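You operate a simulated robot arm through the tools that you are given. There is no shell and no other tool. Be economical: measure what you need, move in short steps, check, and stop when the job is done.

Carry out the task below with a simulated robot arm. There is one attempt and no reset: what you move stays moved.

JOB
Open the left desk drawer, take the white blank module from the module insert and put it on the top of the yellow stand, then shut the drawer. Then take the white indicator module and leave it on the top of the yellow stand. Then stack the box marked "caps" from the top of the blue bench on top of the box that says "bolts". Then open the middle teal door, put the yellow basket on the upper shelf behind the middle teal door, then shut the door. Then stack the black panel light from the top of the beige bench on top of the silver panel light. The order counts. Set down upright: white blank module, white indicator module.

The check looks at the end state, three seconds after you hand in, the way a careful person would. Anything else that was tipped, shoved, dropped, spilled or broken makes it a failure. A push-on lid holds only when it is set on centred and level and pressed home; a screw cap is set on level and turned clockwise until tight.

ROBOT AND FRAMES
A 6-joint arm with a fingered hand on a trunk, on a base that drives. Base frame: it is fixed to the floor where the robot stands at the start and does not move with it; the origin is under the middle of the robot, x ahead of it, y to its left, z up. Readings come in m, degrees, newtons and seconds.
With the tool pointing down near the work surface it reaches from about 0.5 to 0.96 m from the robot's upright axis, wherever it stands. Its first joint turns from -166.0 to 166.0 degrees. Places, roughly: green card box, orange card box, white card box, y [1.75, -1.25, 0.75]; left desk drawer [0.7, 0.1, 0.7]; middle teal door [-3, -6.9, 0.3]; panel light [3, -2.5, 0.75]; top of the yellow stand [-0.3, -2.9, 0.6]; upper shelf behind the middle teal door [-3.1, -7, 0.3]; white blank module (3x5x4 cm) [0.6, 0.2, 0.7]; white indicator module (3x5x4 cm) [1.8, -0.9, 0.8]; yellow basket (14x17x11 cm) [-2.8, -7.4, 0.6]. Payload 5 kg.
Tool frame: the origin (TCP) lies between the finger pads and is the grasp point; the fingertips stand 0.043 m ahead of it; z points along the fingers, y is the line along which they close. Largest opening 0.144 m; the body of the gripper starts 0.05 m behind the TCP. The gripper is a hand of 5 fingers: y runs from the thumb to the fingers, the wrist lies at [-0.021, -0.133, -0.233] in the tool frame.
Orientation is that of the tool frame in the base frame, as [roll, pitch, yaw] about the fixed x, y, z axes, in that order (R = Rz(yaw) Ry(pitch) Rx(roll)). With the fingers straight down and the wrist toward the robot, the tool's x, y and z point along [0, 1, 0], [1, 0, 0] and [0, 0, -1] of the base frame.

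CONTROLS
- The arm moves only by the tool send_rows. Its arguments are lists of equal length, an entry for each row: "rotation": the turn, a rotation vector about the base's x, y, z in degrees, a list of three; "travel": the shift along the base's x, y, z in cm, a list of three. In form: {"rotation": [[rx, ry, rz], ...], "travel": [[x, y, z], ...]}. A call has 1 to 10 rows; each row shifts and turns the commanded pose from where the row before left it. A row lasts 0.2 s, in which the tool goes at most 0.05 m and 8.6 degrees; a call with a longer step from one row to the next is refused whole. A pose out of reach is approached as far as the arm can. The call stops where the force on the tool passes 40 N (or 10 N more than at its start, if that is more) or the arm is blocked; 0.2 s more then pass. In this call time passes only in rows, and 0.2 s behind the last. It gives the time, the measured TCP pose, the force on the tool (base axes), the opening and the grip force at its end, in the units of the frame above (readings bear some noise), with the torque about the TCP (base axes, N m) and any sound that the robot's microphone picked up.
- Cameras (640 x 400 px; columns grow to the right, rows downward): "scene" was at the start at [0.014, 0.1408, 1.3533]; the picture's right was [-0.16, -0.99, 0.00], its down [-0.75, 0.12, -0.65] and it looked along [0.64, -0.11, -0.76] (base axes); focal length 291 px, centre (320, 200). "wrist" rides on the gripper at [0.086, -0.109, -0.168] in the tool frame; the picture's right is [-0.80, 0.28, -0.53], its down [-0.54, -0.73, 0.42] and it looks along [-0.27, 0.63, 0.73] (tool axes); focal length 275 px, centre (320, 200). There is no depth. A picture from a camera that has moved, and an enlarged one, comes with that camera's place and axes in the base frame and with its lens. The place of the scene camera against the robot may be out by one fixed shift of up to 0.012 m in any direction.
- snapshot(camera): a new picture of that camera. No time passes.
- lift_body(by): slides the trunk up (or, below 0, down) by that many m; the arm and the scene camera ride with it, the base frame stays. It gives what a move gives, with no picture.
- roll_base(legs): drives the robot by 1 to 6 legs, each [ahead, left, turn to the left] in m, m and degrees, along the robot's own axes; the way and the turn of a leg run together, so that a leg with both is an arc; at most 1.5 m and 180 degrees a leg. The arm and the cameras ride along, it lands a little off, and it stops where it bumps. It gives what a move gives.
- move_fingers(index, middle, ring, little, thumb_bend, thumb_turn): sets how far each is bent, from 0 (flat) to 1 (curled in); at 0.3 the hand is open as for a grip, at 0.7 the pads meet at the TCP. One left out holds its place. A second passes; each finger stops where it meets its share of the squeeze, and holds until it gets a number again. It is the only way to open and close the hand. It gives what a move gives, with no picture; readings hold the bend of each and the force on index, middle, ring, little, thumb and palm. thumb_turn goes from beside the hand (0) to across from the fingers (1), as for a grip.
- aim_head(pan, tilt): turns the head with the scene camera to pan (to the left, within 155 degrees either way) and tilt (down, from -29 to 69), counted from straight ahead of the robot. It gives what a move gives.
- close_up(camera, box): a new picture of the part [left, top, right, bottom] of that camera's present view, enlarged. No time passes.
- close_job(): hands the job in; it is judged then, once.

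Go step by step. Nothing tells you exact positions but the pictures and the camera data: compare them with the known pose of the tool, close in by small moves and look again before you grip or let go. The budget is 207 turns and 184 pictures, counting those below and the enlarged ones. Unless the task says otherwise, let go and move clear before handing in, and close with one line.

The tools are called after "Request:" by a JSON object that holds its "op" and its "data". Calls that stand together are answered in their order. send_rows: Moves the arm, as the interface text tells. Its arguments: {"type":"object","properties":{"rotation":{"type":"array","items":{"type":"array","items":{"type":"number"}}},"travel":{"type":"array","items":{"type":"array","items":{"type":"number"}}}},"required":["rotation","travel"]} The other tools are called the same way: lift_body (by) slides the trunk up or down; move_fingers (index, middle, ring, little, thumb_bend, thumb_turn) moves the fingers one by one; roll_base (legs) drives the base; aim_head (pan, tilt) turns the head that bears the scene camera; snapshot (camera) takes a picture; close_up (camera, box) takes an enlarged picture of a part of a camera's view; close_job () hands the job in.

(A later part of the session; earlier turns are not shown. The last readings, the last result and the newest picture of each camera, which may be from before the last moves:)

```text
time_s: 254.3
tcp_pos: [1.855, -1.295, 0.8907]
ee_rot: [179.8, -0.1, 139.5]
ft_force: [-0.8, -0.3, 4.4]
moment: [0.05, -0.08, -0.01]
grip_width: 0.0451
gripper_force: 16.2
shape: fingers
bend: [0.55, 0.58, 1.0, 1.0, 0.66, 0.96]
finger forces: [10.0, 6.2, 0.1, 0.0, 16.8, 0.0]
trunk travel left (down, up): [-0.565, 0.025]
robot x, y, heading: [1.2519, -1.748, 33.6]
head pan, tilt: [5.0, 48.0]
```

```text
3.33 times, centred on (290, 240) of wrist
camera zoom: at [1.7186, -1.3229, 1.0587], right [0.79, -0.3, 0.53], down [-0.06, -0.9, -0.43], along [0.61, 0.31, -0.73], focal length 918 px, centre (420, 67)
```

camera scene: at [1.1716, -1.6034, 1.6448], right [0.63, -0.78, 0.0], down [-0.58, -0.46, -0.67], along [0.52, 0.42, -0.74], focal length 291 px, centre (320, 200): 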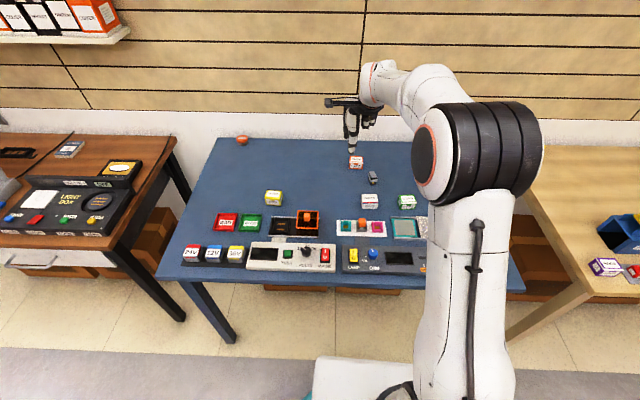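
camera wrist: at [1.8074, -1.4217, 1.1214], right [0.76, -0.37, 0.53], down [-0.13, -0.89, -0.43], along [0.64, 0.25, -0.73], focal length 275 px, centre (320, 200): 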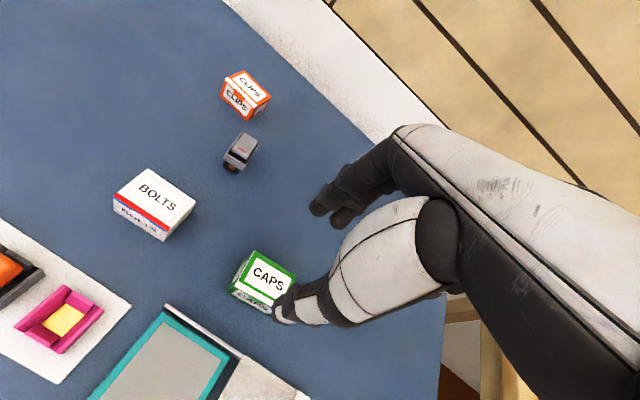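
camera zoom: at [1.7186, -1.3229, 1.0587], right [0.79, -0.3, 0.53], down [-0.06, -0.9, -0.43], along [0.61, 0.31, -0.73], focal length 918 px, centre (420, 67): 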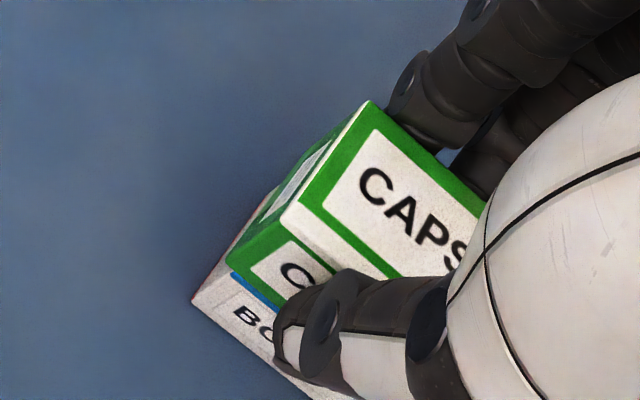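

Now well centred. I'll release gently and rise.

Request:
{"op": "move_fingers", "data": {"index": 0.51, "middle": 0.54, "thumb_bend": 0.61}}

Request:
{"op": "move_fingers", "data": {"index": 0.42, "middle": 0.42, "thumb_bend": 0.52}}

Request:
{"op": "send_rows", "data": {"rotation": [[0, 0, 0], [0, 0, 0], [0, 0, 0], [0, 0, 0], [0, 0, 0], [0, 0, 0]], "travel": [[0, 0, 0.5], [0, 0, 2], [0, 0, 4], [0, 0, 4], [0, 0, 4], [0, 0, 4]]}}

Request:
{"op": "snapshot", "data": {"camera": "wrist"}}

Request:
{"op": "close_up", "data": {"camera": "scene", "box": [330, 150, 430, 220]}}

```text
time_s: 255.3
tcp_pos: [1.8557, -1.2939, 0.8907]
ee_rot: [179.9, -0.1, 139.5]
ft_force: [-0.9, -0.3, 0.7]
moment: [-0.02, -0.01, 0.03]
grip_width: 0.0566
gripper_force: 0.1
shape: fingers
bend: [0.51, 0.54, 1.0, 1.0, 0.61, 0.97]
finger forces: [0.0, 0.0, 0.0, 0.1, 0.0, 0.0]
trunk travel left (down, up): [-0.565, 0.025]
robot x, y, heading: [1.2505, -1.7471, 33.7]
head pan, tilt: [5.0, 48.0]
```

```text
time_s: 256.3
tcp_pos: [1.8541, -1.295, 0.8907]
ee_rot: [179.7, -0.1, 139.5]
ft_force: [-0.5, 0.4, 0.3]
moment: [-0.02, 0.01, -0.02]
grip_width: 0.089
gripper_force: 0.1
shape: fingers
bend: [0.42, 0.42, 1.0, 1.0, 0.52, 0.97]
finger forces: [0.1, 0.0, 0.0, 0.1, 0.1, 0.0]
trunk travel left (down, up): [-0.565, 0.025]
robot x, y, heading: [1.251, -1.7491, 33.8]
head pan, tilt: [5.0, 48.0]
```

```text
time_s: 257.7
tcp_pos: [1.8542, -1.295, 1.0755]
ee_rot: [179.9, -0.1, 139.6]
ft_force: [0.2, 0.0, -0.4]
moment: [0.03, -0.01, 0.05]
grip_width: 0.0891
gripper_force: 0.0
shape: fingers
bend: [0.42, 0.42, 1.0, 1.0, 0.52, 0.97]
finger forces: [0.0, 0.0, 0.0, 0.0, 0.0, 0.0]
trunk travel left (down, up): [-0.565, 0.025]
robot x, y, heading: [1.2496, -1.7478, 33.5]
head pan, tilt: [5.0, 48.0]
```

```text
57 pictures are left
camera wrist: at [1.7184, -1.3231, 1.2431], right [0.79, -0.3, 0.53], down [-0.06, -0.9, -0.43], along [0.61, 0.31, -0.73], focal length 275 px, centre (320, 200)
```

wrist: 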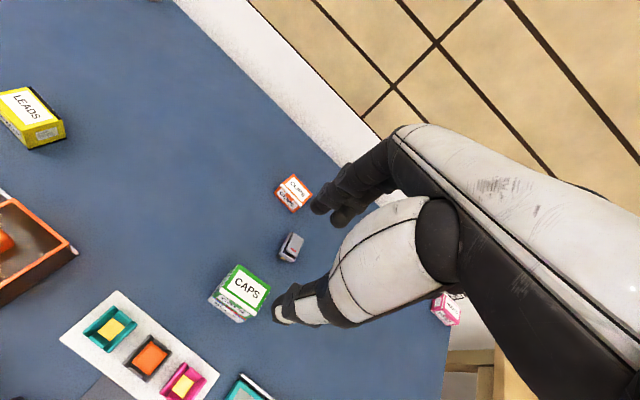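

```text
5.71 times, centred on (380, 185) of scene
camera zoom: at [1.1712, -1.6038, 1.6448], right [0.62, -0.78, 0.0], down [-0.58, -0.46, -0.67], along [0.52, 0.42, -0.74], focal length 1662 px, centre (-23, 286)
```

zoom: 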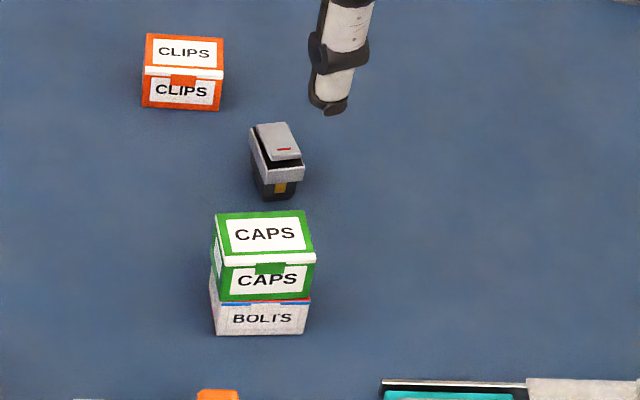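

Caps is stacked neatly on bolts. Next is the teal cabinet near (-3,-6.9): I'll drive back past the stand into the open floor and look ahead.

Request:
{"op": "roll_base", "data": {"legs": [[-0.192, 0.844, 0], [0, 0, 180], [0.905, 0.05, 0], [0.905, 0.05, 0], [0.9, 0, 0]]}}

Request:
{"op": "aim_head", "data": {"pan": 30, "tilt": 20}}

Request:
{"op": "snapshot", "data": {"camera": "scene"}}

```text
time_s: 282.7
tcp_pos: [-2.1754, -3.1793, 1.075]
ee_rot: [179.8, 0.0, -40.2]
ft_force: [-0.1, 0.8, -0.3]
moment: [-0.01, 0.0, -0.03]
grip_width: 0.089
gripper_force: 0.1
shape: fingers
bend: [0.42, 0.42, 1.0, 1.0, 0.52, 0.97]
finger forces: [0.0, 0.0, 0.1, 0.1, 0.0, 0.0]
trunk travel left (down, up): [-0.565, 0.025]
robot x, y, heading: [-1.5705, -2.7216, -146.0]
head pan, tilt: [5.0, 48.0]
```

```text
time_s: 283.6
tcp_pos: [-2.1752, -3.1791, 1.075]
ee_rot: [179.8, -0.1, -40.1]
ft_force: [-0.2, 0.5, 0.0]
moment: [-0.01, -0.02, 0.01]
grip_width: 0.0888
gripper_force: 0.0
shape: fingers
bend: [0.42, 0.42, 1.0, 1.0, 0.52, 0.97]
finger forces: [0.1, 0.0, 0.1, 0.0, 0.0, 0.0]
trunk travel left (down, up): [-0.565, 0.025]
robot x, y, heading: [-1.5696, -2.7277, -146.0]
head pan, tilt: [30.0, 20.0]
```

```text
55 pictures are left
camera scene: at [-1.4777, -2.9049, 1.6876], right [-0.9, 0.44, 0.0], down [0.15, 0.31, -0.94], along [-0.41, -0.84, -0.34], focal length 291 px, centre (320, 200)
```

scene: 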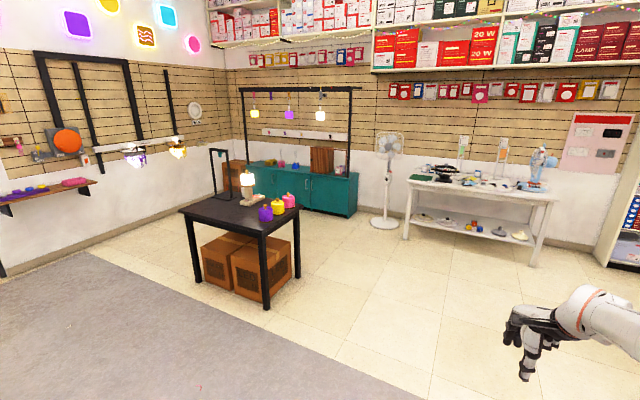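

I can see the teal cabinet at the far wall behind a black table. I'll drive round the table's right side and stop in front of the cabinet.

Request:
{"op": "lift_body", "data": {"by": -0.15}}

Request:
{"op": "roll_base", "data": {"legs": [[1.025, 0.484, 0], [1.025, 0.484, 0], [0.5, 0.5, 0], [0, 0.75, 0]]}}

Request:
{"op": "aim_head", "data": {"pan": 15, "tilt": 42}}

Request:
{"op": "snapshot", "data": {"camera": "scene"}}

```text
time_s: 285.4
tcp_pos: [-2.1742, -3.1794, 0.9265]
ee_rot: [179.8, -0.1, -40.2]
ft_force: [0.1, 0.2, 1.2]
moment: [0.01, 0.01, -0.01]
grip_width: 0.0889
gripper_force: 0.0
shape: fingers
bend: [0.42, 0.42, 1.0, 1.0, 0.52, 0.97]
finger forces: [0.0, 0.0, 0.0, 0.0, 0.1, 0.0]
trunk travel left (down, up): [-0.415, 0.175]
robot x, y, heading: [-1.5722, -2.7242, -145.9]
head pan, tilt: [30.0, 20.0]
```

```text
time_s: 303.7
tcp_pos: [-3.0074, -6.4482, 0.9248]
ee_rot: [179.8, -0.1, -38.5]
ft_force: [-0.6, -0.1, 0.8]
moment: [-0.04, 0.0, 0.01]
grip_width: 0.0889
gripper_force: 0.0
shape: fingers
bend: [0.42, 0.42, 1.0, 1.0, 0.52, 0.97]
finger forces: [0.0, 0.0, 0.0, 0.1, 0.0, 0.0]
trunk travel left (down, up): [-0.415, 0.175]
robot x, y, heading: [-2.4126, -5.9744, -144.3]
head pan, tilt: [30.0, 20.0]
```

```text
time_s: 304.5
tcp_pos: [-3.0064, -6.4477, 0.9261]
ee_rot: [179.9, -0.1, -38.5]
ft_force: [0.3, 0.4, 0.1]
moment: [0.0, 0.01, 0.0]
grip_width: 0.0893
gripper_force: 0.0
shape: fingers
bend: [0.42, 0.42, 1.0, 1.0, 0.52, 0.97]
finger forces: [0.1, 0.0, 0.0, 0.0, 0.1, 0.0]
trunk travel left (down, up): [-0.415, 0.175]
robot x, y, heading: [-2.4202, -5.9768, -144.2]
head pan, tilt: [15.0, 42.0]
```

```text
54 pictures are left
camera scene: at [-2.3332, -6.1338, 1.5034], right [-0.77, 0.63, 0.0], down [0.42, 0.52, -0.74], along [-0.47, -0.58, -0.67], focal length 291 px, centre (320, 200)
```

scene: 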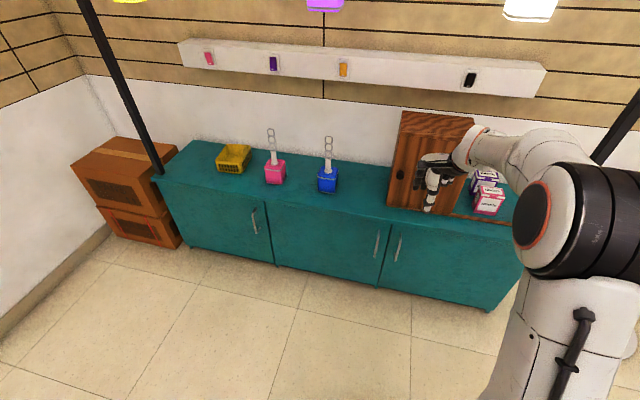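

The middle door has its handle on the right, hinge on the left; the yellow basket is on top at the left end. I'll enlarge both.

Request:
{"op": "close_up", "data": {"camera": "scene", "box": [200, 130, 420, 300]}}

```text
2.35 times, centred on (310, 215) of scene
camera zoom: at [-2.3332, -6.1338, 1.5034], right [-0.77, 0.63, 0.0], down [0.42, 0.52, -0.74], along [-0.47, -0.58, -0.67], focal length 684 px, centre (344, 165)
```

zoom: 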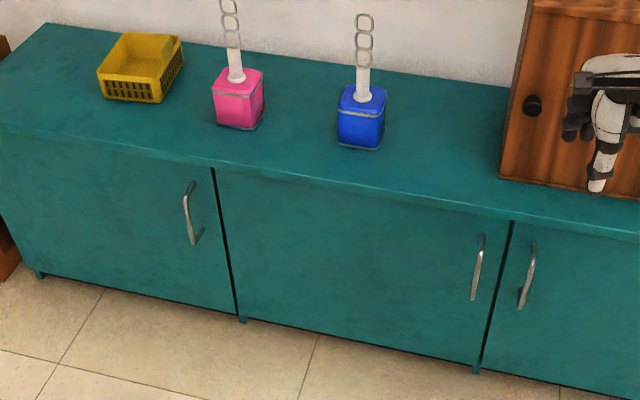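

The handle bar runs z≈0.28–0.47 at about (-3.14,-6.68). I'll roll nearer, and turn the hand so thumb and fingers straddle a vertical bar.

Request:
{"op": "roll_base", "data": {"legs": [[0.13, 0, 0]]}}

Request:
{"op": "send_rows", "data": {"rotation": [[0, 0, -8.5], [0, 0, -8.5], [0, 0, -8.5], [0, 0, -8.5], [0, 0, -8.5], [0, 0, -8.5], [0, 0, -8.5], [0, 0, -8.5], [0, 0, -8.5], [0, 0, -8.5]], "travel": [[0.8, 1.2, 0], [0.8, 1.2, 0], [0.8, 1.2, 0], [0.8, 1.2, 0], [0.8, 1.2, 0], [0.8, 1.2, 0], [0.8, 1.2, 0], [0, 0, 0], [0, 0, 0], [0, 0, 0]]}}

Request:
{"op": "send_rows", "data": {"rotation": [[0, 0, -8.5], [0, 0, -8.5], [-4.97, 6.09, 0], [-4.97, 6.09, 0], [-4.97, 6.09, 0], [-4.97, 6.09, 0], [-4.97, 6.09, 0], [-4.97, 6.09, 0], [-4.97, 6.09, 0]], "travel": [[0, 0, 0], [0, 0, 0], [0, 0, -2], [0, 0, -2], [0, 0, -2], [0, 0, -2], [0, 0, -2], [0, 0, 0], [0, 0, 0]]}}

Request:
{"op": "snapshot", "data": {"camera": "scene"}}

```text
time_s: 305.8
tcp_pos: [-3.1121, -6.5215, 0.9245]
ee_rot: [179.8, -0.3, -38.6]
ft_force: [-0.7, 0.3, -0.1]
moment: [0.04, 0.0, 0.01]
grip_width: 0.0889
gripper_force: 0.0
shape: fingers
bend: [0.42, 0.42, 1.0, 1.0, 0.52, 0.97]
finger forces: [0.1, 0.1, 0.1, 0.1, 0.0, 0.0]
trunk travel left (down, up): [-0.415, 0.175]
robot x, y, heading: [-2.524, -6.0533, -144.3]
head pan, tilt: [15.0, 42.0]
```

```text
time_s: 308.0
tcp_pos: [-3.056, -6.4375, 0.9247]
ee_rot: [179.8, -0.1, -123.7]
ft_force: [0.9, 0.7, 0.4]
moment: [-0.03, 0.0, 0.0]
grip_width: 0.0887
gripper_force: 0.1
shape: fingers
bend: [0.42, 0.42, 1.0, 1.0, 0.52, 0.97]
finger forces: [0.0, 0.0, 0.0, 0.1, 0.0, 0.0]
trunk travel left (down, up): [-0.415, 0.175]
robot x, y, heading: [-2.5229, -6.0494, -144.4]
head pan, tilt: [15.0, 42.0]
```

```text
time_s: 310.0
tcp_pos: [-3.059, -6.4413, 0.83]
ee_rot: [179.6, -39.0, -140.5]
ft_force: [0.4, -0.6, -0.8]
moment: [0.03, 0.01, 0.03]
grip_width: 0.089
gripper_force: 0.0
shape: fingers
bend: [0.42, 0.42, 1.0, 1.0, 0.52, 0.98]
finger forces: [0.1, 0.0, 0.1, 0.0, 0.0, 0.1]
out of reach, approached as far as the arm can: row 7, 8, 9
trunk travel left (down, up): [-0.415, 0.175]
robot x, y, heading: [-2.5236, -6.0514, -144.7]
head pan, tilt: [15.0, 42.0]
```

```text
52 pictures are left
camera scene: at [-2.4383, -6.209, 1.5034], right [-0.77, 0.64, 0.0], down [0.43, 0.52, -0.74], along [-0.47, -0.57, -0.67], focal length 291 px, centre (320, 200)
```

scene: 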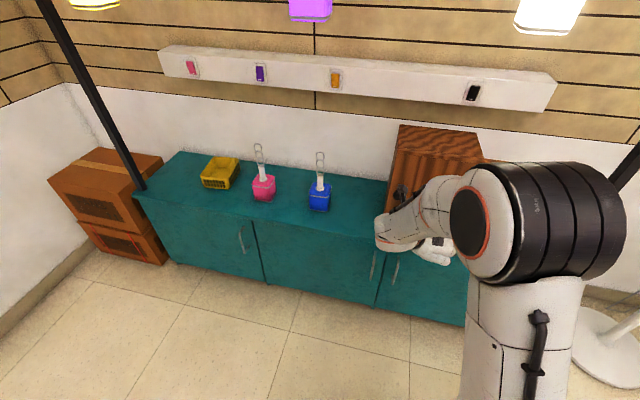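

The 39° tilt reached is enough. I'll lower the trunk to handle height and move left in line with the handle.

Request:
{"op": "lift_body", "data": {"by": -0.4}}

Request:
{"op": "send_rows", "data": {"rotation": [[0, 0, 0], [0, 0, 0], [0, 0, 0], [0, 0, 0], [0, 0, 0]], "travel": [[2.1, -2.6, 0], [2.1, -2.6, 0], [2.1, -2.6, -1.5], [2.2, -2.7, -1.5], [-2.5, -2.0, -1.5]]}}

Request:
{"op": "snapshot", "data": {"camera": "wrist"}}

Request:
{"op": "snapshot", "data": {"camera": "scene"}}

```text
time_s: 313.8
tcp_pos: [-3.0586, -6.4422, 0.4302]
ee_rot: [179.7, -39.0, -140.7]
ft_force: [-0.5, 0.5, 0.0]
moment: [0.0, 0.03, 0.0]
grip_width: 0.0892
gripper_force: 0.1
shape: fingers
bend: [0.42, 0.42, 1.0, 1.0, 0.52, 0.98]
finger forces: [0.1, 0.0, 0.0, 0.0, 0.1, 0.0]
trunk travel left (down, up): [-0.015, 0.575]
robot x, y, heading: [-2.5219, -6.0525, -144.3]
head pan, tilt: [15.0, 42.0]
```

```text
time_s: 315.0
tcp_pos: [-2.998, -6.5675, 0.3857]
ee_rot: [179.6, -39.0, -140.7]
ft_force: [-0.3, -0.6, 1.0]
moment: [0.06, -0.04, -0.01]
grip_width: 0.0892
gripper_force: 0.1
shape: fingers
bend: [0.42, 0.42, 1.0, 1.0, 0.52, 0.98]
finger forces: [0.0, 0.0, 0.0, 0.0, 0.1, 0.0]
trunk travel left (down, up): [-0.015, 0.575]
robot x, y, heading: [-2.5215, -6.0527, -144.7]
head pan, tilt: [15.0, 42.0]
```

```text
51 pictures are left
camera wrist: at [-2.8995, -6.6278, 0.5714], right [0.56, 0.82, -0.09], down [0.58, -0.46, -0.67], along [-0.59, 0.33, -0.73], focal length 275 px, centre (320, 200)
```

wrist: 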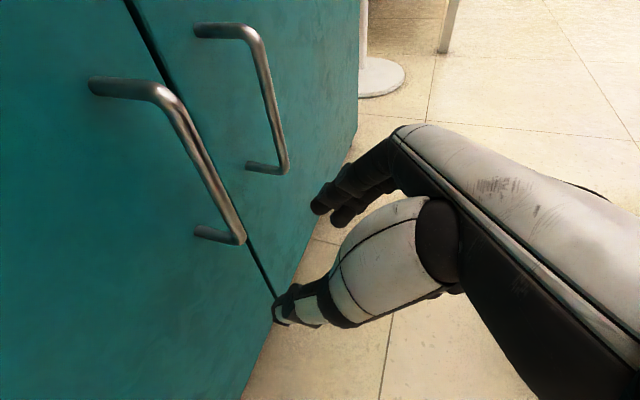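

```text
50 pictures are left
camera scene: at [-2.4381, -6.2088, 1.1034], right [-0.77, 0.64, 0.0], down [0.42, 0.52, -0.74], along [-0.47, -0.57, -0.67], focal length 291 px, centre (320, 200)
```

scene: 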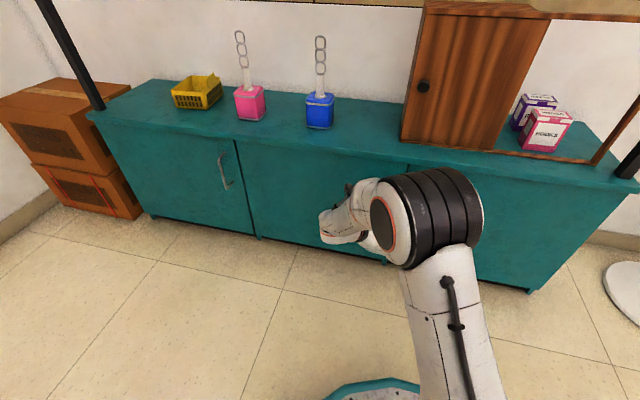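

Combining views, the bar is nearer than thought: about (-3.063,-6.622), z 0.38–0.51, 8 cm straight ahead of the TCP. I'll raise to mid-bar and advance 5 cm.

Request:
{"op": "send_rows", "data": {"rotation": [[0, 0, 0], [0, 0, 0], [0, 0, 0], [0, 0, 0]], "travel": [[0, 0, 3], [0, 0, 2.5], [-1.9, -1.6, 0], [-1.9, -1.6, 0]]}}

Request:
{"op": "snapshot", "data": {"camera": "wrist"}}

```text
time_s: 316.0
tcp_pos: [-3.0361, -6.5982, 0.4406]
ee_rot: [179.5, -39.0, -140.6]
ft_force: [0.3, -0.7, 0.9]
moment: [0.01, -0.01, -0.03]
grip_width: 0.0893
gripper_force: 0.1
shape: fingers
bend: [0.42, 0.42, 1.0, 1.0, 0.52, 0.98]
finger forces: [0.0, 0.0, 0.0, 0.1, 0.0, 0.0]
trunk travel left (down, up): [-0.015, 0.575]
robot x, y, heading: [-2.5214, -6.0497, -144.7]
head pan, tilt: [15.0, 42.0]
```

```text
49 pictures are left
camera wrist: at [-2.9377, -6.6597, 0.6244], right [0.56, 0.82, -0.08], down [0.58, -0.46, -0.67], along [-0.59, 0.33, -0.73], focal length 275 px, centre (320, 200)
```

wrist: 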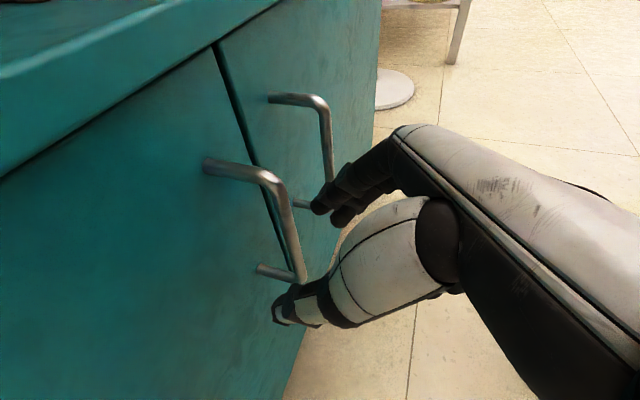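

The bar is 3 cm ahead, centred between thumb and fingers. I'll advance onto it and close.

Request:
{"op": "send_rows", "data": {"rotation": [[0, 0, 0], [0, 0, 0]], "travel": [[-1.2, -1.05, 0], [-1.0, -0.9, 0]]}}

Request:
{"op": "move_fingers", "data": {"index": 0.8, "middle": 0.8, "thumb_bend": 0.8}}

Request:
{"op": "snapshot", "data": {"camera": "wrist"}}

```text
time_s: 316.6
tcp_pos: [-3.0584, -6.6185, 0.4396]
ee_rot: [179.6, -39.0, -140.6]
ft_force: [-1.0, 0.4, 0.2]
moment: [-0.03, 0.0, 0.01]
grip_width: 0.0891
gripper_force: 0.0
shape: fingers
bend: [0.42, 0.42, 1.0, 1.0, 0.52, 0.98]
finger forces: [0.0, 0.0, 0.0, 0.1, 0.0, 0.0]
trunk travel left (down, up): [-0.015, 0.575]
robot x, y, heading: [-2.5222, -6.0485, -144.2]
head pan, tilt: [15.0, 42.0]
```

```text
time_s: 317.6
tcp_pos: [-3.0582, -6.6172, 0.4394]
ee_rot: [179.7, -38.9, -140.8]
ft_force: [-6.0, 8.9, -5.6]
moment: [0.24, 0.15, -0.21]
grip_width: 0.0005
gripper_force: 5.3
shape: fingers
bend: [0.71, 0.73, 1.0, 1.0, 0.77, 0.97]
finger forces: [0.1, 9.8, 0.1, 0.0, 0.0, 0.0]
trunk travel left (down, up): [-0.015, 0.575]
robot x, y, heading: [-2.5225, -6.049, -144.4]
head pan, tilt: [15.0, 42.0]
```

```text
48 pictures are left
camera wrist: at [-2.9601, -6.6784, 0.6236], right [0.56, 0.82, -0.08], down [0.58, -0.46, -0.67], along [-0.59, 0.33, -0.73], focal length 275 px, centre (320, 200)
```

wrist: 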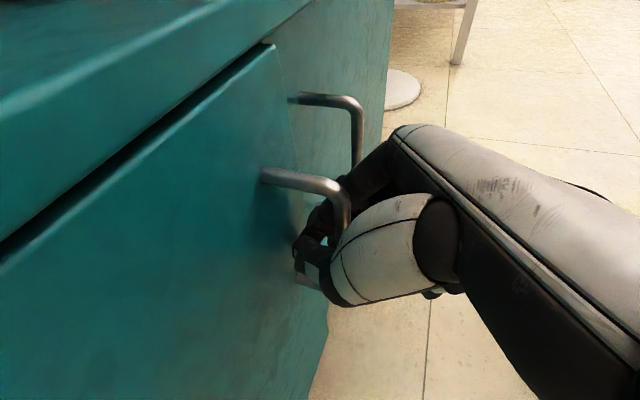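

The fingers have closed behind the bar. I'll pull by backing the base slightly.

Request:
{"op": "roll_base", "data": {"legs": [[-0.14, 0.008, 0]]}}

Request:
{"op": "snapshot", "data": {"camera": "wrist"}}

```text
time_s: 318.9
tcp_pos: [-2.94, -6.5491, 0.4419]
ee_rot: [179.6, -39.2, -140.2]
ft_force: [10.9, -35.0, -3.0]
moment: [0.54, 0.38, -0.3]
grip_width: 0.0029
gripper_force: 19.8
shape: fingers
bend: [0.72, 0.75, 1.0, 1.0, 0.74, 0.95]
finger forces: [0.0, 3.3, 0.0, 0.1, 36.0, 0.0]
trunk travel left (down, up): [-0.015, 0.575]
robot x, y, heading: [-2.406, -5.9764, -144.2]
head pan, tilt: [15.0, 42.0]
```

```text
47 pictures are left
camera wrist: at [-2.8412, -6.609, 0.6255], right [0.55, 0.83, -0.09], down [0.58, -0.46, -0.67], along [-0.6, 0.32, -0.73], focal length 275 px, centre (320, 200)
```

wrist: 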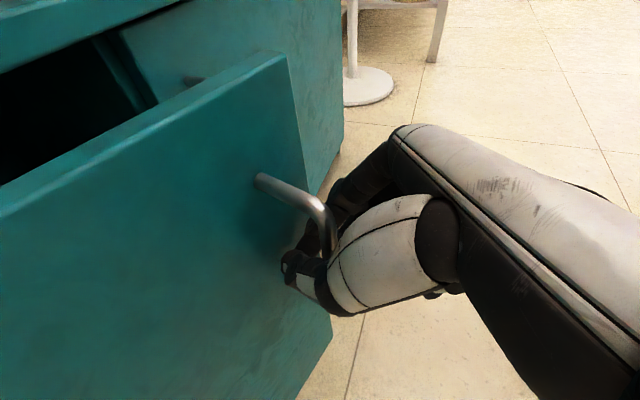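

The door swings open. I'll continue along its arc.

Request:
{"op": "roll_base", "data": {"legs": [[-0.14, 0.057, 0]]}}

Request:
{"op": "snapshot", "data": {"camera": "wrist"}}

```text
time_s: 320.3
tcp_pos: [-2.8056, -6.5301, 0.4432]
ee_rot: [179.6, -39.3, -138.7]
ft_force: [0.3, -10.9, -6.0]
moment: [0.53, 0.25, -0.13]
grip_width: 0.0013
gripper_force: 12.6
shape: fingers
bend: [0.72, 0.75, 1.0, 1.0, 0.73, 0.95]
finger forces: [0.0, 6.6, 0.1, 0.0, 18.0, 0.0]
trunk travel left (down, up): [-0.015, 0.575]
robot x, y, heading: [-2.275, -5.9475, -144.5]
head pan, tilt: [15.0, 42.0]
stopped in leg 1: the force on the tool passed its limit at 49 N (the readings are from after the stop); the commanded pose is now the measured one
```

```text
46 pictures are left
camera wrist: at [-2.7041, -6.5874, 0.6264], right [0.53, 0.84, -0.09], down [0.59, -0.45, -0.67], along [-0.61, 0.31, -0.73], focal length 275 px, centre (320, 200)
```

wrist: 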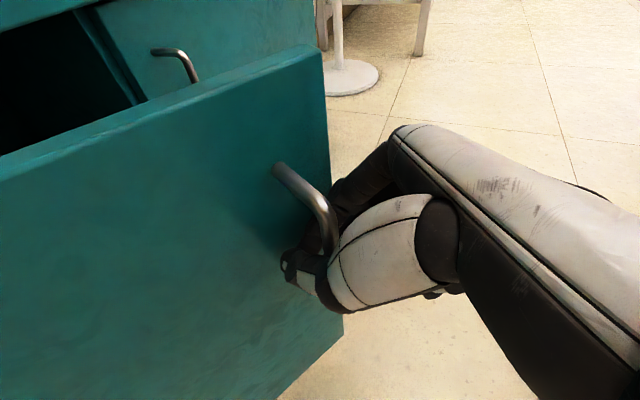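

About 32° open. I'll continue along the arc in smaller steps.

Request:
{"op": "roll_base", "data": {"legs": [[-0.09, 0.075, 0]]}}

Request:
{"op": "roll_base", "data": {"legs": [[-0.07, 0.09, 0]]}}

Request:
{"op": "snapshot", "data": {"camera": "wrist"}}

```text
time_s: 321.7
tcp_pos: [-2.6917, -6.5419, 0.442]
ee_rot: [179.8, -39.3, -138.9]
ft_force: [0.2, 3.3, 1.5]
moment: [0.19, 0.11, -0.03]
grip_width: 0.0003
gripper_force: 9.1
shape: fingers
bend: [0.72, 0.75, 1.0, 1.0, 0.73, 0.95]
finger forces: [7.5, 8.6, 0.0, 0.0, 2.8, 0.0]
trunk travel left (down, up): [-0.015, 0.575]
robot x, y, heading: [-2.1699, -5.9574, -143.8]
head pan, tilt: [15.0, 42.0]
stopped in leg 1: the robot was blocked; the commanded pose is now the measured one
```

```text
time_s: 322.4
tcp_pos: [-2.6894, -6.5425, 0.442]
ee_rot: [179.7, -39.2, -138.9]
ft_force: [0.6, 2.9, 1.7]
moment: [0.21, 0.1, 0.1]
grip_width: 0.0001
gripper_force: 8.8
shape: fingers
bend: [0.72, 0.75, 1.0, 1.0, 0.73, 0.95]
finger forces: [7.6, 8.7, 0.0, 0.0, 1.2, 0.0]
trunk travel left (down, up): [-0.015, 0.575]
robot x, y, heading: [-2.1667, -5.9622, -143.7]
head pan, tilt: [15.0, 42.0]
stopped in leg 1: the robot was blocked; the commanded pose is now the measured one
```

```text
45 pictures are left
camera wrist: at [-2.5889, -6.6002, 0.6268], right [0.54, 0.84, -0.09], down [0.59, -0.45, -0.67], along [-0.61, 0.31, -0.73], focal length 275 px, centre (320, 200)
```

wrist: 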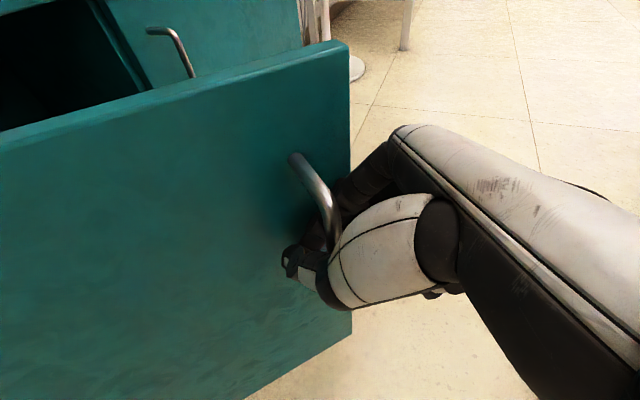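

The base has reached the black table behind, so I'll swing the door further with the arm.

Request:
{"op": "send_rows", "data": {"rotation": [[0, 0, -4], [0, 0, -4], [0, 0, -4], [0, 0, -4], [0, 0, -4]], "travel": [[2.2, -0.2, 0], [2.2, -0.3, 0], [2.2, -0.6, 0], [2.2, -0.9, 0], [2.0, -1.2, 0]]}}

Request:
{"op": "snapshot", "data": {"camera": "scene"}}

```text
time_s: 323.6
tcp_pos: [-2.582, -6.5725, 0.443]
ee_rot: [179.7, -39.1, -159.1]
ft_force: [1.7, 6.4, -1.4]
moment: [0.12, -0.06, -0.03]
grip_width: 0.0003
gripper_force: 6.6
shape: fingers
bend: [0.72, 0.75, 1.0, 1.0, 0.74, 0.95]
finger forces: [5.6, 7.4, 0.0, 0.1, 0.2, 0.0]
trunk travel left (down, up): [-0.015, 0.575]
robot x, y, heading: [-2.1666, -5.9567, -143.7]
head pan, tilt: [15.0, 42.0]
```

```text
44 pictures are left
camera scene: at [-2.0789, -6.1182, 1.1034], right [-0.78, 0.62, 0.0], down [0.42, 0.52, -0.74], along [-0.46, -0.58, -0.67], focal length 291 px, centre (320, 200)
```

scene: 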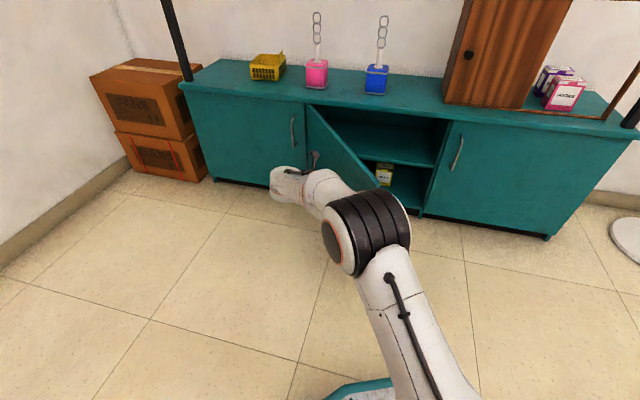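

The door is ~55° open with the upper shelf visible. I'll swing it further the same way.

Request:
{"op": "send_rows", "data": {"rotation": [[0, 0, -4], [0, 0, -4], [0, 0, -4], [0, 0, -4], [0, 0, -4], [0, 0, -4]], "travel": [[2.8, -0.9, 0], [2.8, -1.2, 0], [2.8, -1.5, 0], [2.7, -1.8, 0], [2.6, -2.1, 0], [2.5, -2.3, 0]]}}

Request:
{"op": "snapshot", "data": {"camera": "scene"}}

```text
time_s: 324.8
tcp_pos: [-2.4457, -6.6307, 0.4296]
ee_rot: [178.5, -40.1, -177.2]
ft_force: [-20.8, -26.3, -3.8]
moment: [0.65, -0.31, -0.46]
grip_width: 0.0033
gripper_force: 21.4
shape: fingers
bend: [0.72, 0.76, 1.0, 1.0, 0.72, 0.94]
finger forces: [0.1, 4.9, 0.1, 0.1, 37.8, 0.0]
out of reach, approached as far as the arm can: row 5, 6
trunk travel left (down, up): [-0.015, 0.575]
robot x, y, heading: [-2.1658, -5.9659, -143.6]
head pan, tilt: [15.0, 42.0]
stopped in row 6: the force on the tool passed its limit at 51 N (the readings are from after the stop); the commanded pose is now the measured one
```

```text
43 pictures are left
camera scene: at [-2.0805, -6.1204, 1.1032], right [-0.78, 0.63, 0.0], down [0.42, 0.52, -0.74], along [-0.46, -0.58, -0.67], focal length 291 px, centre (320, 200)
```

scene: 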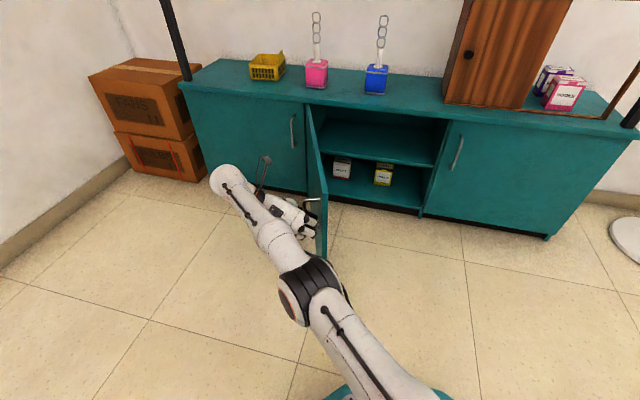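

The door is about 85–90° open. I'll release and withdraw the hand from the bar.

Request:
{"op": "move_fingers", "data": {"index": 0.35, "middle": 0.35, "thumb_bend": 0.35}}

Request:
{"op": "send_rows", "data": {"rotation": [[0, 0, 0], [0, 0, 0], [0, 0, 0], [0, 0, 0]], "travel": [[2, 0, 1], [3, 0, 3], [2, 0, 4], [0, 0, 4]]}}

Request:
{"op": "lift_body", "data": {"by": 0.4}}

Request:
{"op": "snapshot", "data": {"camera": "scene"}}

```text
time_s: 325.8
tcp_pos: [-2.4403, -6.6315, 0.4295]
ee_rot: [178.6, -39.9, -177.3]
ft_force: [1.2, -1.2, 0.1]
moment: [-0.03, -0.01, 0.02]
grip_width: 0.1314
gripper_force: 0.2
shape: fingers
bend: [0.35, 0.35, 1.0, 1.0, 0.35, 0.97]
finger forces: [0.1, 0.0, 0.0, 0.1, 0.0, 0.0]
trunk travel left (down, up): [-0.015, 0.575]
robot x, y, heading: [-2.1604, -5.9644, -143.4]
head pan, tilt: [15.0, 42.0]
```

```text
time_s: 326.8
tcp_pos: [-2.3761, -6.6035, 0.5396]
ee_rot: [178.6, -39.9, -177.2]
ft_force: [-0.3, -0.4, -1.6]
moment: [0.04, 0.13, 0.0]
grip_width: 0.132
gripper_force: 0.0
shape: fingers
bend: [0.35, 0.35, 1.0, 1.0, 0.35, 0.97]
finger forces: [0.0, 0.0, 0.0, 0.0, 0.0, 0.0]
out of reach, approached as far as the arm can: row 3, 4
trunk travel left (down, up): [-0.015, 0.575]
robot x, y, heading: [-2.1632, -5.9613, -143.6]
head pan, tilt: [15.0, 42.0]
```

```text
time_s: 330.7
tcp_pos: [-2.377, -6.6033, 0.9408]
ee_rot: [178.7, -39.9, -177.2]
ft_force: [-0.3, 0.8, -0.3]
moment: [-0.01, 0.02, 0.02]
grip_width: 0.1317
gripper_force: 0.1
shape: fingers
bend: [0.35, 0.35, 1.0, 1.0, 0.35, 0.97]
finger forces: [0.0, 0.0, 0.0, 0.0, 0.0, 0.0]
trunk travel left (down, up): [-0.415, 0.175]
robot x, y, heading: [-2.1648, -5.9613, -143.7]
head pan, tilt: [15.0, 42.0]
```

```text
42 pictures are left
camera scene: at [-2.079, -6.119, 1.5033], right [-0.78, 0.62, 0.0], down [0.42, 0.52, -0.74], along [-0.46, -0.58, -0.67], focal length 291 px, centre (320, 200)
```

scene: 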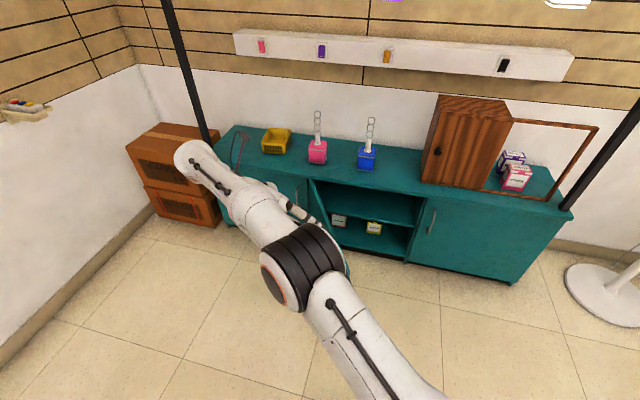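

The door stands wide open. I'll restore the hand to pointing down and facing the cabinet, before going round to the basket.

Request:
{"op": "send_rows", "data": {"rotation": [[0.41, -7.97, 0], [0.41, -7.97, 0], [0.41, -7.97, 0], [0.41, -7.97, 0], [0.41, -7.97, 0], [0, 0, 8.5], [0, 0, 8.5], [0, 0, 8.5], [0, 0, 8.5], [0, 0, 8.5]], "travel": [[0, 0, 0], [0, 0, 0], [0, 0, 0], [0, 0, 0], [0, 0, 0], [-1, 0, 0], [-1, 0, 0], [-1, 0, 0], [-1, 0, 0], [-1, 0, 0]]}}

Request:
{"op": "send_rows", "data": {"rotation": [[0, 0, 8.5], [0, 0, 8.5], [0, 0, 8.5], [0, 0, 8.5], [0, 0, 8.5], [0, 0, 8.5], [0, 0, 8.5], [0, 0, 8.5], [0, 0, 8.5], [0, 0, 8.0]], "travel": [[-1, 0, 0], [-1, 0, 0], [-1, 0, 0], [-1, 0, 0], [-1, 0, 0], [-1, 0, 0], [-1, 0, 0], [-1, 0, 0], [-1, 0, 0], [-1, 0, 0]]}}

```text
time_s: 332.9
tcp_pos: [-2.4249, -6.5691, 0.9233]
ee_rot: [178.6, 0.0, -134.6]
ft_force: [-0.1, 0.3, -0.6]
moment: [0.05, 0.01, 0.0]
grip_width: 0.1318
gripper_force: 0.1
shape: fingers
bend: [0.35, 0.35, 1.0, 1.0, 0.35, 0.97]
finger forces: [0.1, 0.1, 0.1, 0.1, 0.1, 0.1]
out of reach, approached as far as the arm can: row 2, 3, 4, 5
trunk travel left (down, up): [-0.415, 0.175]
robot x, y, heading: [-2.1615, -5.9612, -143.6]
head pan, tilt: [15.0, 42.0]
```

```text
time_s: 335.1
tcp_pos: [-2.5253, -6.5695, 0.9227]
ee_rot: [178.6, 0.0, -50.2]
ft_force: [0.8, -0.6, 0.1]
moment: [0.02, 0.02, -0.02]
grip_width: 0.132
gripper_force: 0.1
shape: fingers
bend: [0.35, 0.35, 1.0, 1.0, 0.35, 0.97]
finger forces: [0.0, 0.1, 0.1, 0.0, 0.0, 0.0]
trunk travel left (down, up): [-0.415, 0.175]
robot x, y, heading: [-2.1693, -5.9624, -143.4]
head pan, tilt: [15.0, 42.0]
```

Now I'll bring the hand to the right (to keep clear of the lamp pole), then drive left and forward to face the basket.

Request:
{"op": "send_rows", "data": {"rotation": [[0, 0, 0], [0, 0, 0], [0, 0, 0], [0, 0, 0], [0, 0, 0], [0, 0, 0], [0, 0, 0], [0, 0, 0]], "travel": [[-2.2, 2.9, 0], [-2.2, 2.9, 0], [-2.2, 2.9, 0], [-2.2, 2.9, 0], [-2.2, 2.9, 0], [-2.2, 2.9, 0], [-2.2, 2.9, 0], [-2.2, 2.9, 0]]}}

Request:
{"op": "roll_base", "data": {"legs": [[-0.044, 0.929, 0], [0.42, 0.02, 0]]}}

Request:
{"op": "snapshot", "data": {"camera": "wrist"}}

Request:
{"op": "aim_head", "data": {"pan": 0, "tilt": 48}}

Request:
{"op": "snapshot", "data": {"camera": "scene"}}

```text
time_s: 336.9
tcp_pos: [-2.7017, -6.339, 0.9232]
ee_rot: [178.6, -0.1, -50.3]
ft_force: [0.4, 0.0, -0.6]
moment: [0.04, -0.01, 0.0]
grip_width: 0.1316
gripper_force: 0.1
shape: fingers
bend: [0.35, 0.35, 1.0, 1.0, 0.35, 0.98]
finger forces: [0.0, 0.1, 0.1, 0.1, 0.0, 0.0]
trunk travel left (down, up): [-0.415, 0.175]
robot x, y, heading: [-2.1622, -5.9593, -143.4]
head pan, tilt: [15.0, 42.0]
```

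```text
time_s: 344.0
tcp_pos: [-2.4329, -7.3445, 0.923]
ee_rot: [178.7, 0.0, -49.5]
ft_force: [0.3, -0.2, 0.0]
moment: [0.01, -0.01, 0.01]
grip_width: 0.132
gripper_force: 0.0
shape: fingers
bend: [0.35, 0.35, 1.0, 1.0, 0.35, 0.98]
finger forces: [0.0, 0.0, 0.1, 0.0, 0.0, 0.1]
trunk travel left (down, up): [-0.415, 0.175]
robot x, y, heading: [-1.9005, -6.9602, -143.1]
head pan, tilt: [15.0, 42.0]
```

```text
41 pictures are left
camera wrist: at [-2.2918, -7.3381, 1.0881], right [-0.72, 0.43, 0.54], down [0.19, 0.88, -0.44], along [-0.66, -0.21, -0.72], focal length 275 px, centre (320, 200)
```

wrist: 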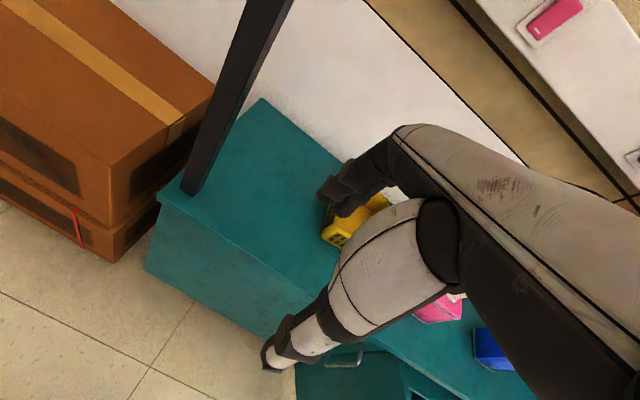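

```text
time_s: 344.8
tcp_pos: [-2.4322, -7.3453, 0.9225]
ee_rot: [178.8, 0.0, -49.5]
ft_force: [-0.2, -0.8, 0.1]
moment: [-0.04, 0.0, -0.01]
grip_width: 0.1317
gripper_force: 0.1
shape: fingers
bend: [0.35, 0.35, 1.0, 1.0, 0.35, 0.98]
finger forces: [0.0, 0.1, 0.0, 0.0, 0.1, 0.1]
trunk travel left (down, up): [-0.415, 0.175]
robot x, y, heading: [-1.8997, -6.9604, -143.0]
head pan, tilt: [0.0, 48.0]
```

```text
40 pictures are left
camera scene: at [-1.8248, -7.0978, 1.4949], right [-0.6, 0.8, 0.0], down [0.59, 0.45, -0.67], along [-0.53, -0.4, -0.74], focal length 291 px, centre (320, 200)
```

scene: 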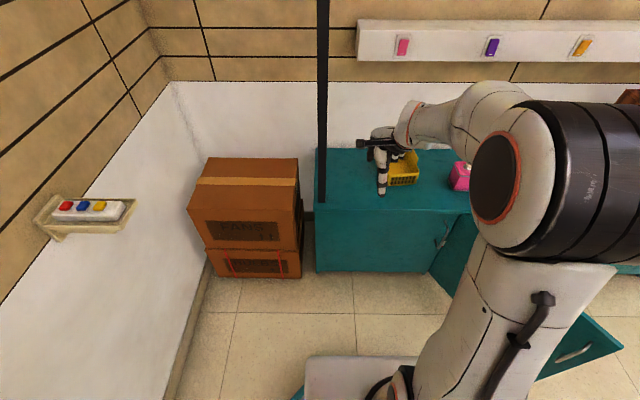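

The basket's near wall is centred around (o −6.73, r −3.965), i.e. near (-2.71,-7.33), rim about z 0.75. I'll tilt the hand 40° and bring it above that wall with all fingers open.

Request:
{"op": "move_fingers", "data": {"index": 0.35, "middle": 0.35, "ring": 0.35, "little": 0.35, "thumb_bend": 0.4}}

Request:
{"op": "send_rows", "data": {"rotation": [[-5.06, 6.2, 0], [-5.06, 6.2, 0], [-5.06, 6.2, 0], [-5.06, 6.2, 0], [-5.06, 6.2, 0], [0, 0, 0], [0, 0, 0], [0, 0, 0], [0, 0, 0]], "travel": [[0, 0, 0], [0, 0, 0], [-3, 0, 0], [-3, 0, 0], [-3, 0, 0], [-3, 0, 0], [-4, 0, 0], [-4, 0.3, 0], [-3.5, 0.5, 0]]}}

Request:
{"op": "snapshot", "data": {"camera": "wrist"}}

Request:
{"op": "close_up", "data": {"camera": "scene", "box": [340, 80, 500, 200]}}

```text
time_s: 345.8
tcp_pos: [-2.433, -7.3436, 0.9214]
ee_rot: [178.7, 0.0, -49.5]
ft_force: [0.5, 0.2, -0.7]
moment: [0.01, -0.01, -0.02]
grip_width: 0.1239
gripper_force: 0.0
shape: fingers
bend: [0.35, 0.35, 0.35, 0.35, 0.4, 0.98]
finger forces: [0.1, 0.1, 0.0, 0.1, 0.0, 0.0]
trunk travel left (down, up): [-0.415, 0.175]
robot x, y, heading: [-1.9035, -6.9602, -142.7]
head pan, tilt: [0.0, 48.0]
```

```text
time_s: 347.8
tcp_pos: [-2.6501, -7.3435, 0.9216]
ee_rot: [144.1, 0.3, -48.3]
ft_force: [0.5, -0.3, 0.2]
moment: [-0.03, -0.02, -0.01]
grip_width: 0.1237
gripper_force: 0.0
shape: fingers
bend: [0.35, 0.35, 0.35, 0.35, 0.4, 0.98]
finger forces: [0.0, 0.0, 0.1, 0.1, 0.0, 0.0]
out of reach, approached as far as the arm can: row 2, 3
trunk travel left (down, up): [-0.415, 0.175]
robot x, y, heading: [-1.8962, -6.96, -143.0]
head pan, tilt: [0.0, 48.0]
```

```text
39 pictures are left
camera wrist: at [-2.4539, -7.2844, 0.9935], right [-0.47, 0.65, 0.6], down [-0.11, 0.63, -0.76], along [-0.88, -0.42, -0.22], focal length 275 px, centre (320, 200)
```

wrist: 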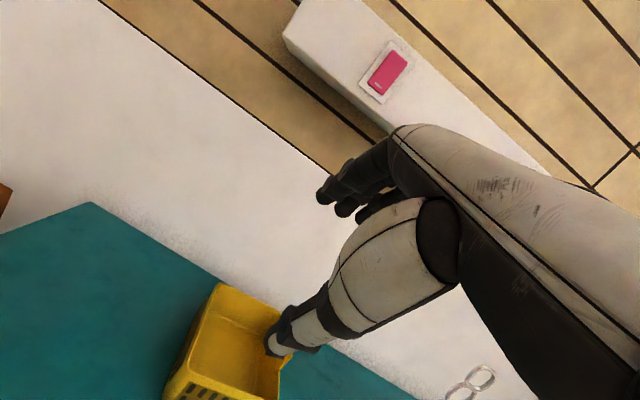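

```text
3.33 times, centred on (420, 140) of scene
camera zoom: at [-1.8249, -7.0978, 1.4948], right [-0.6, 0.8, 0.0], down [0.59, 0.45, -0.67], along [-0.53, -0.4, -0.74], focal length 970 px, centre (-13, 400)
```

zoom: 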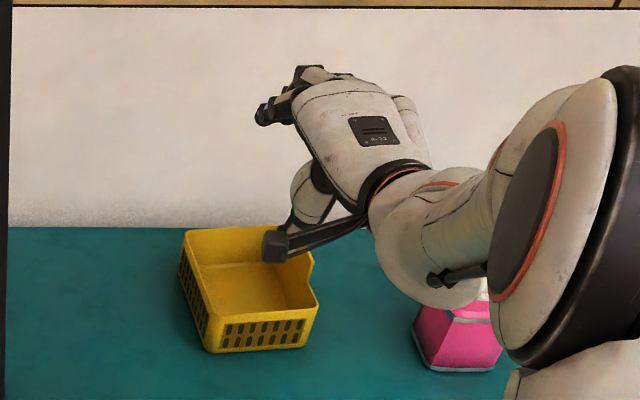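

The bin has a low front wall. To fix its height I'll back the hand 6 cm, lower 8 cm and take a second wrist view.

Request:
{"op": "send_rows", "data": {"rotation": [[0, 0, 0], [0, 0, 0]], "travel": [[2.3, 1.9, -1], [2.3, 1.9, 0]]}}

Request:
{"op": "lift_body", "data": {"by": -0.07}}

Request:
{"op": "snapshot", "data": {"camera": "wrist"}}

```text
time_s: 348.4
tcp_pos: [-2.605, -7.3031, 0.9118]
ee_rot: [144.0, 0.3, -48.2]
ft_force: [0.9, 0.7, -0.1]
moment: [0.0, 0.0, -0.02]
grip_width: 0.1236
gripper_force: 0.0
shape: fingers
bend: [0.35, 0.35, 0.35, 0.35, 0.4, 0.98]
finger forces: [0.0, 0.1, 0.1, 0.0, 0.0, 0.1]
trunk travel left (down, up): [-0.415, 0.175]
robot x, y, heading: [-1.8994, -6.9609, -143.0]
head pan, tilt: [0.0, 48.0]
```

```text
time_s: 349.4
tcp_pos: [-2.6067, -7.3038, 0.8415]
ee_rot: [144.1, 0.3, -48.3]
ft_force: [1.1, -0.2, 0.0]
moment: [0.02, 0.03, -0.04]
grip_width: 0.1232
gripper_force: 0.1
shape: fingers
bend: [0.35, 0.35, 0.35, 0.35, 0.4, 0.98]
finger forces: [0.0, 0.0, 0.0, 0.0, 0.0, 0.1]
trunk travel left (down, up): [-0.345, 0.245]
robot x, y, heading: [-1.9027, -6.9595, -142.7]
head pan, tilt: [0.0, 48.0]
```

```text
37 pictures are left
camera wrist: at [-2.4086, -7.2451, 0.9133], right [-0.47, 0.65, 0.6], down [-0.11, 0.63, -0.77], along [-0.88, -0.42, -0.22], focal length 275 px, centre (320, 200)
```

wrist: 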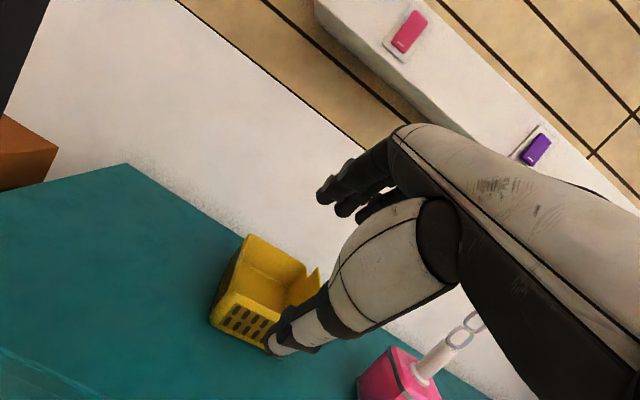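

Now consistent: the cabinet's normal is 35° like the rest; the bin's low front wall is at about (-2.78,-7.38) with rim z≈0.61, cabinet top ≈0.55. I'll pre-shape the fingers and hover just above that wall.

Request:
{"op": "move_fingers", "data": {"index": 0.42, "middle": 0.42, "ring": 0.42, "little": 0.42, "thumb_bend": 0.57}}

Request:
{"op": "send_rows", "data": {"rotation": [[0, 0, -6.7], [0, 0, 0], [0, 0, 0], [0, 0, 0], [0, 0, 0]], "travel": [[0, 0, -2], [-4.3, -1.96, -1.5], [-4.3, -1.96, -2], [-4.3, -1.96, -2.5], [-4.3, -1.96, -2.5]]}}

Request:
{"op": "snapshot", "data": {"camera": "wrist"}}

Request:
{"op": "close_up", "data": {"camera": "scene", "box": [340, 100, 500, 220]}}

```text
time_s: 350.4
tcp_pos: [-2.6057, -7.3036, 0.8407]
ee_rot: [144.1, 0.3, -48.3]
ft_force: [0.3, 0.4, 0.3]
moment: [0.01, 0.01, 0.03]
grip_width: 0.0826
gripper_force: 0.1
shape: fingers
bend: [0.42, 0.42, 0.42, 0.42, 0.56, 0.98]
finger forces: [0.0, 0.0, 0.0, 0.0, 0.0, 0.0]
trunk travel left (down, up): [-0.345, 0.245]
robot x, y, heading: [-1.9001, -6.9596, -142.9]
head pan, tilt: [0.0, 48.0]
```

```text
refused: row 3 steps farther than a row can; nothing moved
```

```text
36 pictures are left
camera wrist: at [-2.4086, -7.2451, 0.9132], right [-0.47, 0.65, 0.6], down [-0.11, 0.63, -0.77], along [-0.88, -0.42, -0.22], focal length 275 px, centre (320, 200)
```

wrist: 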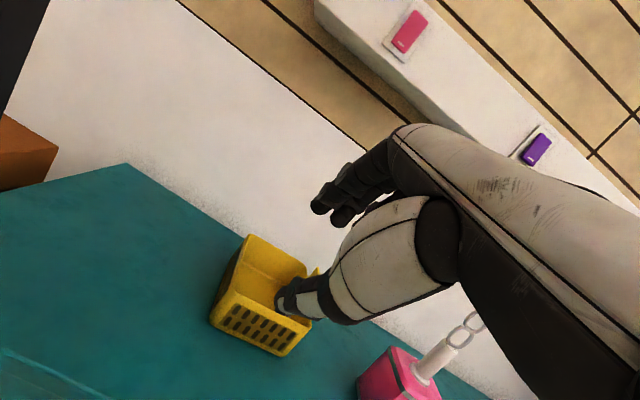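

```text
3.33 times, centred on (420, 160) of scene
camera zoom: at [-1.8249, -7.0978, 1.4249], right [-0.6, 0.8, 0.0], down [0.59, 0.45, -0.67], along [-0.53, -0.4, -0.74], focal length 970 px, centre (-13, 333)
```

zoom: 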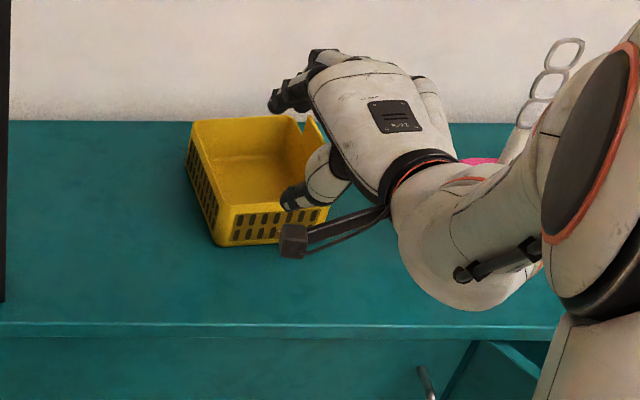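

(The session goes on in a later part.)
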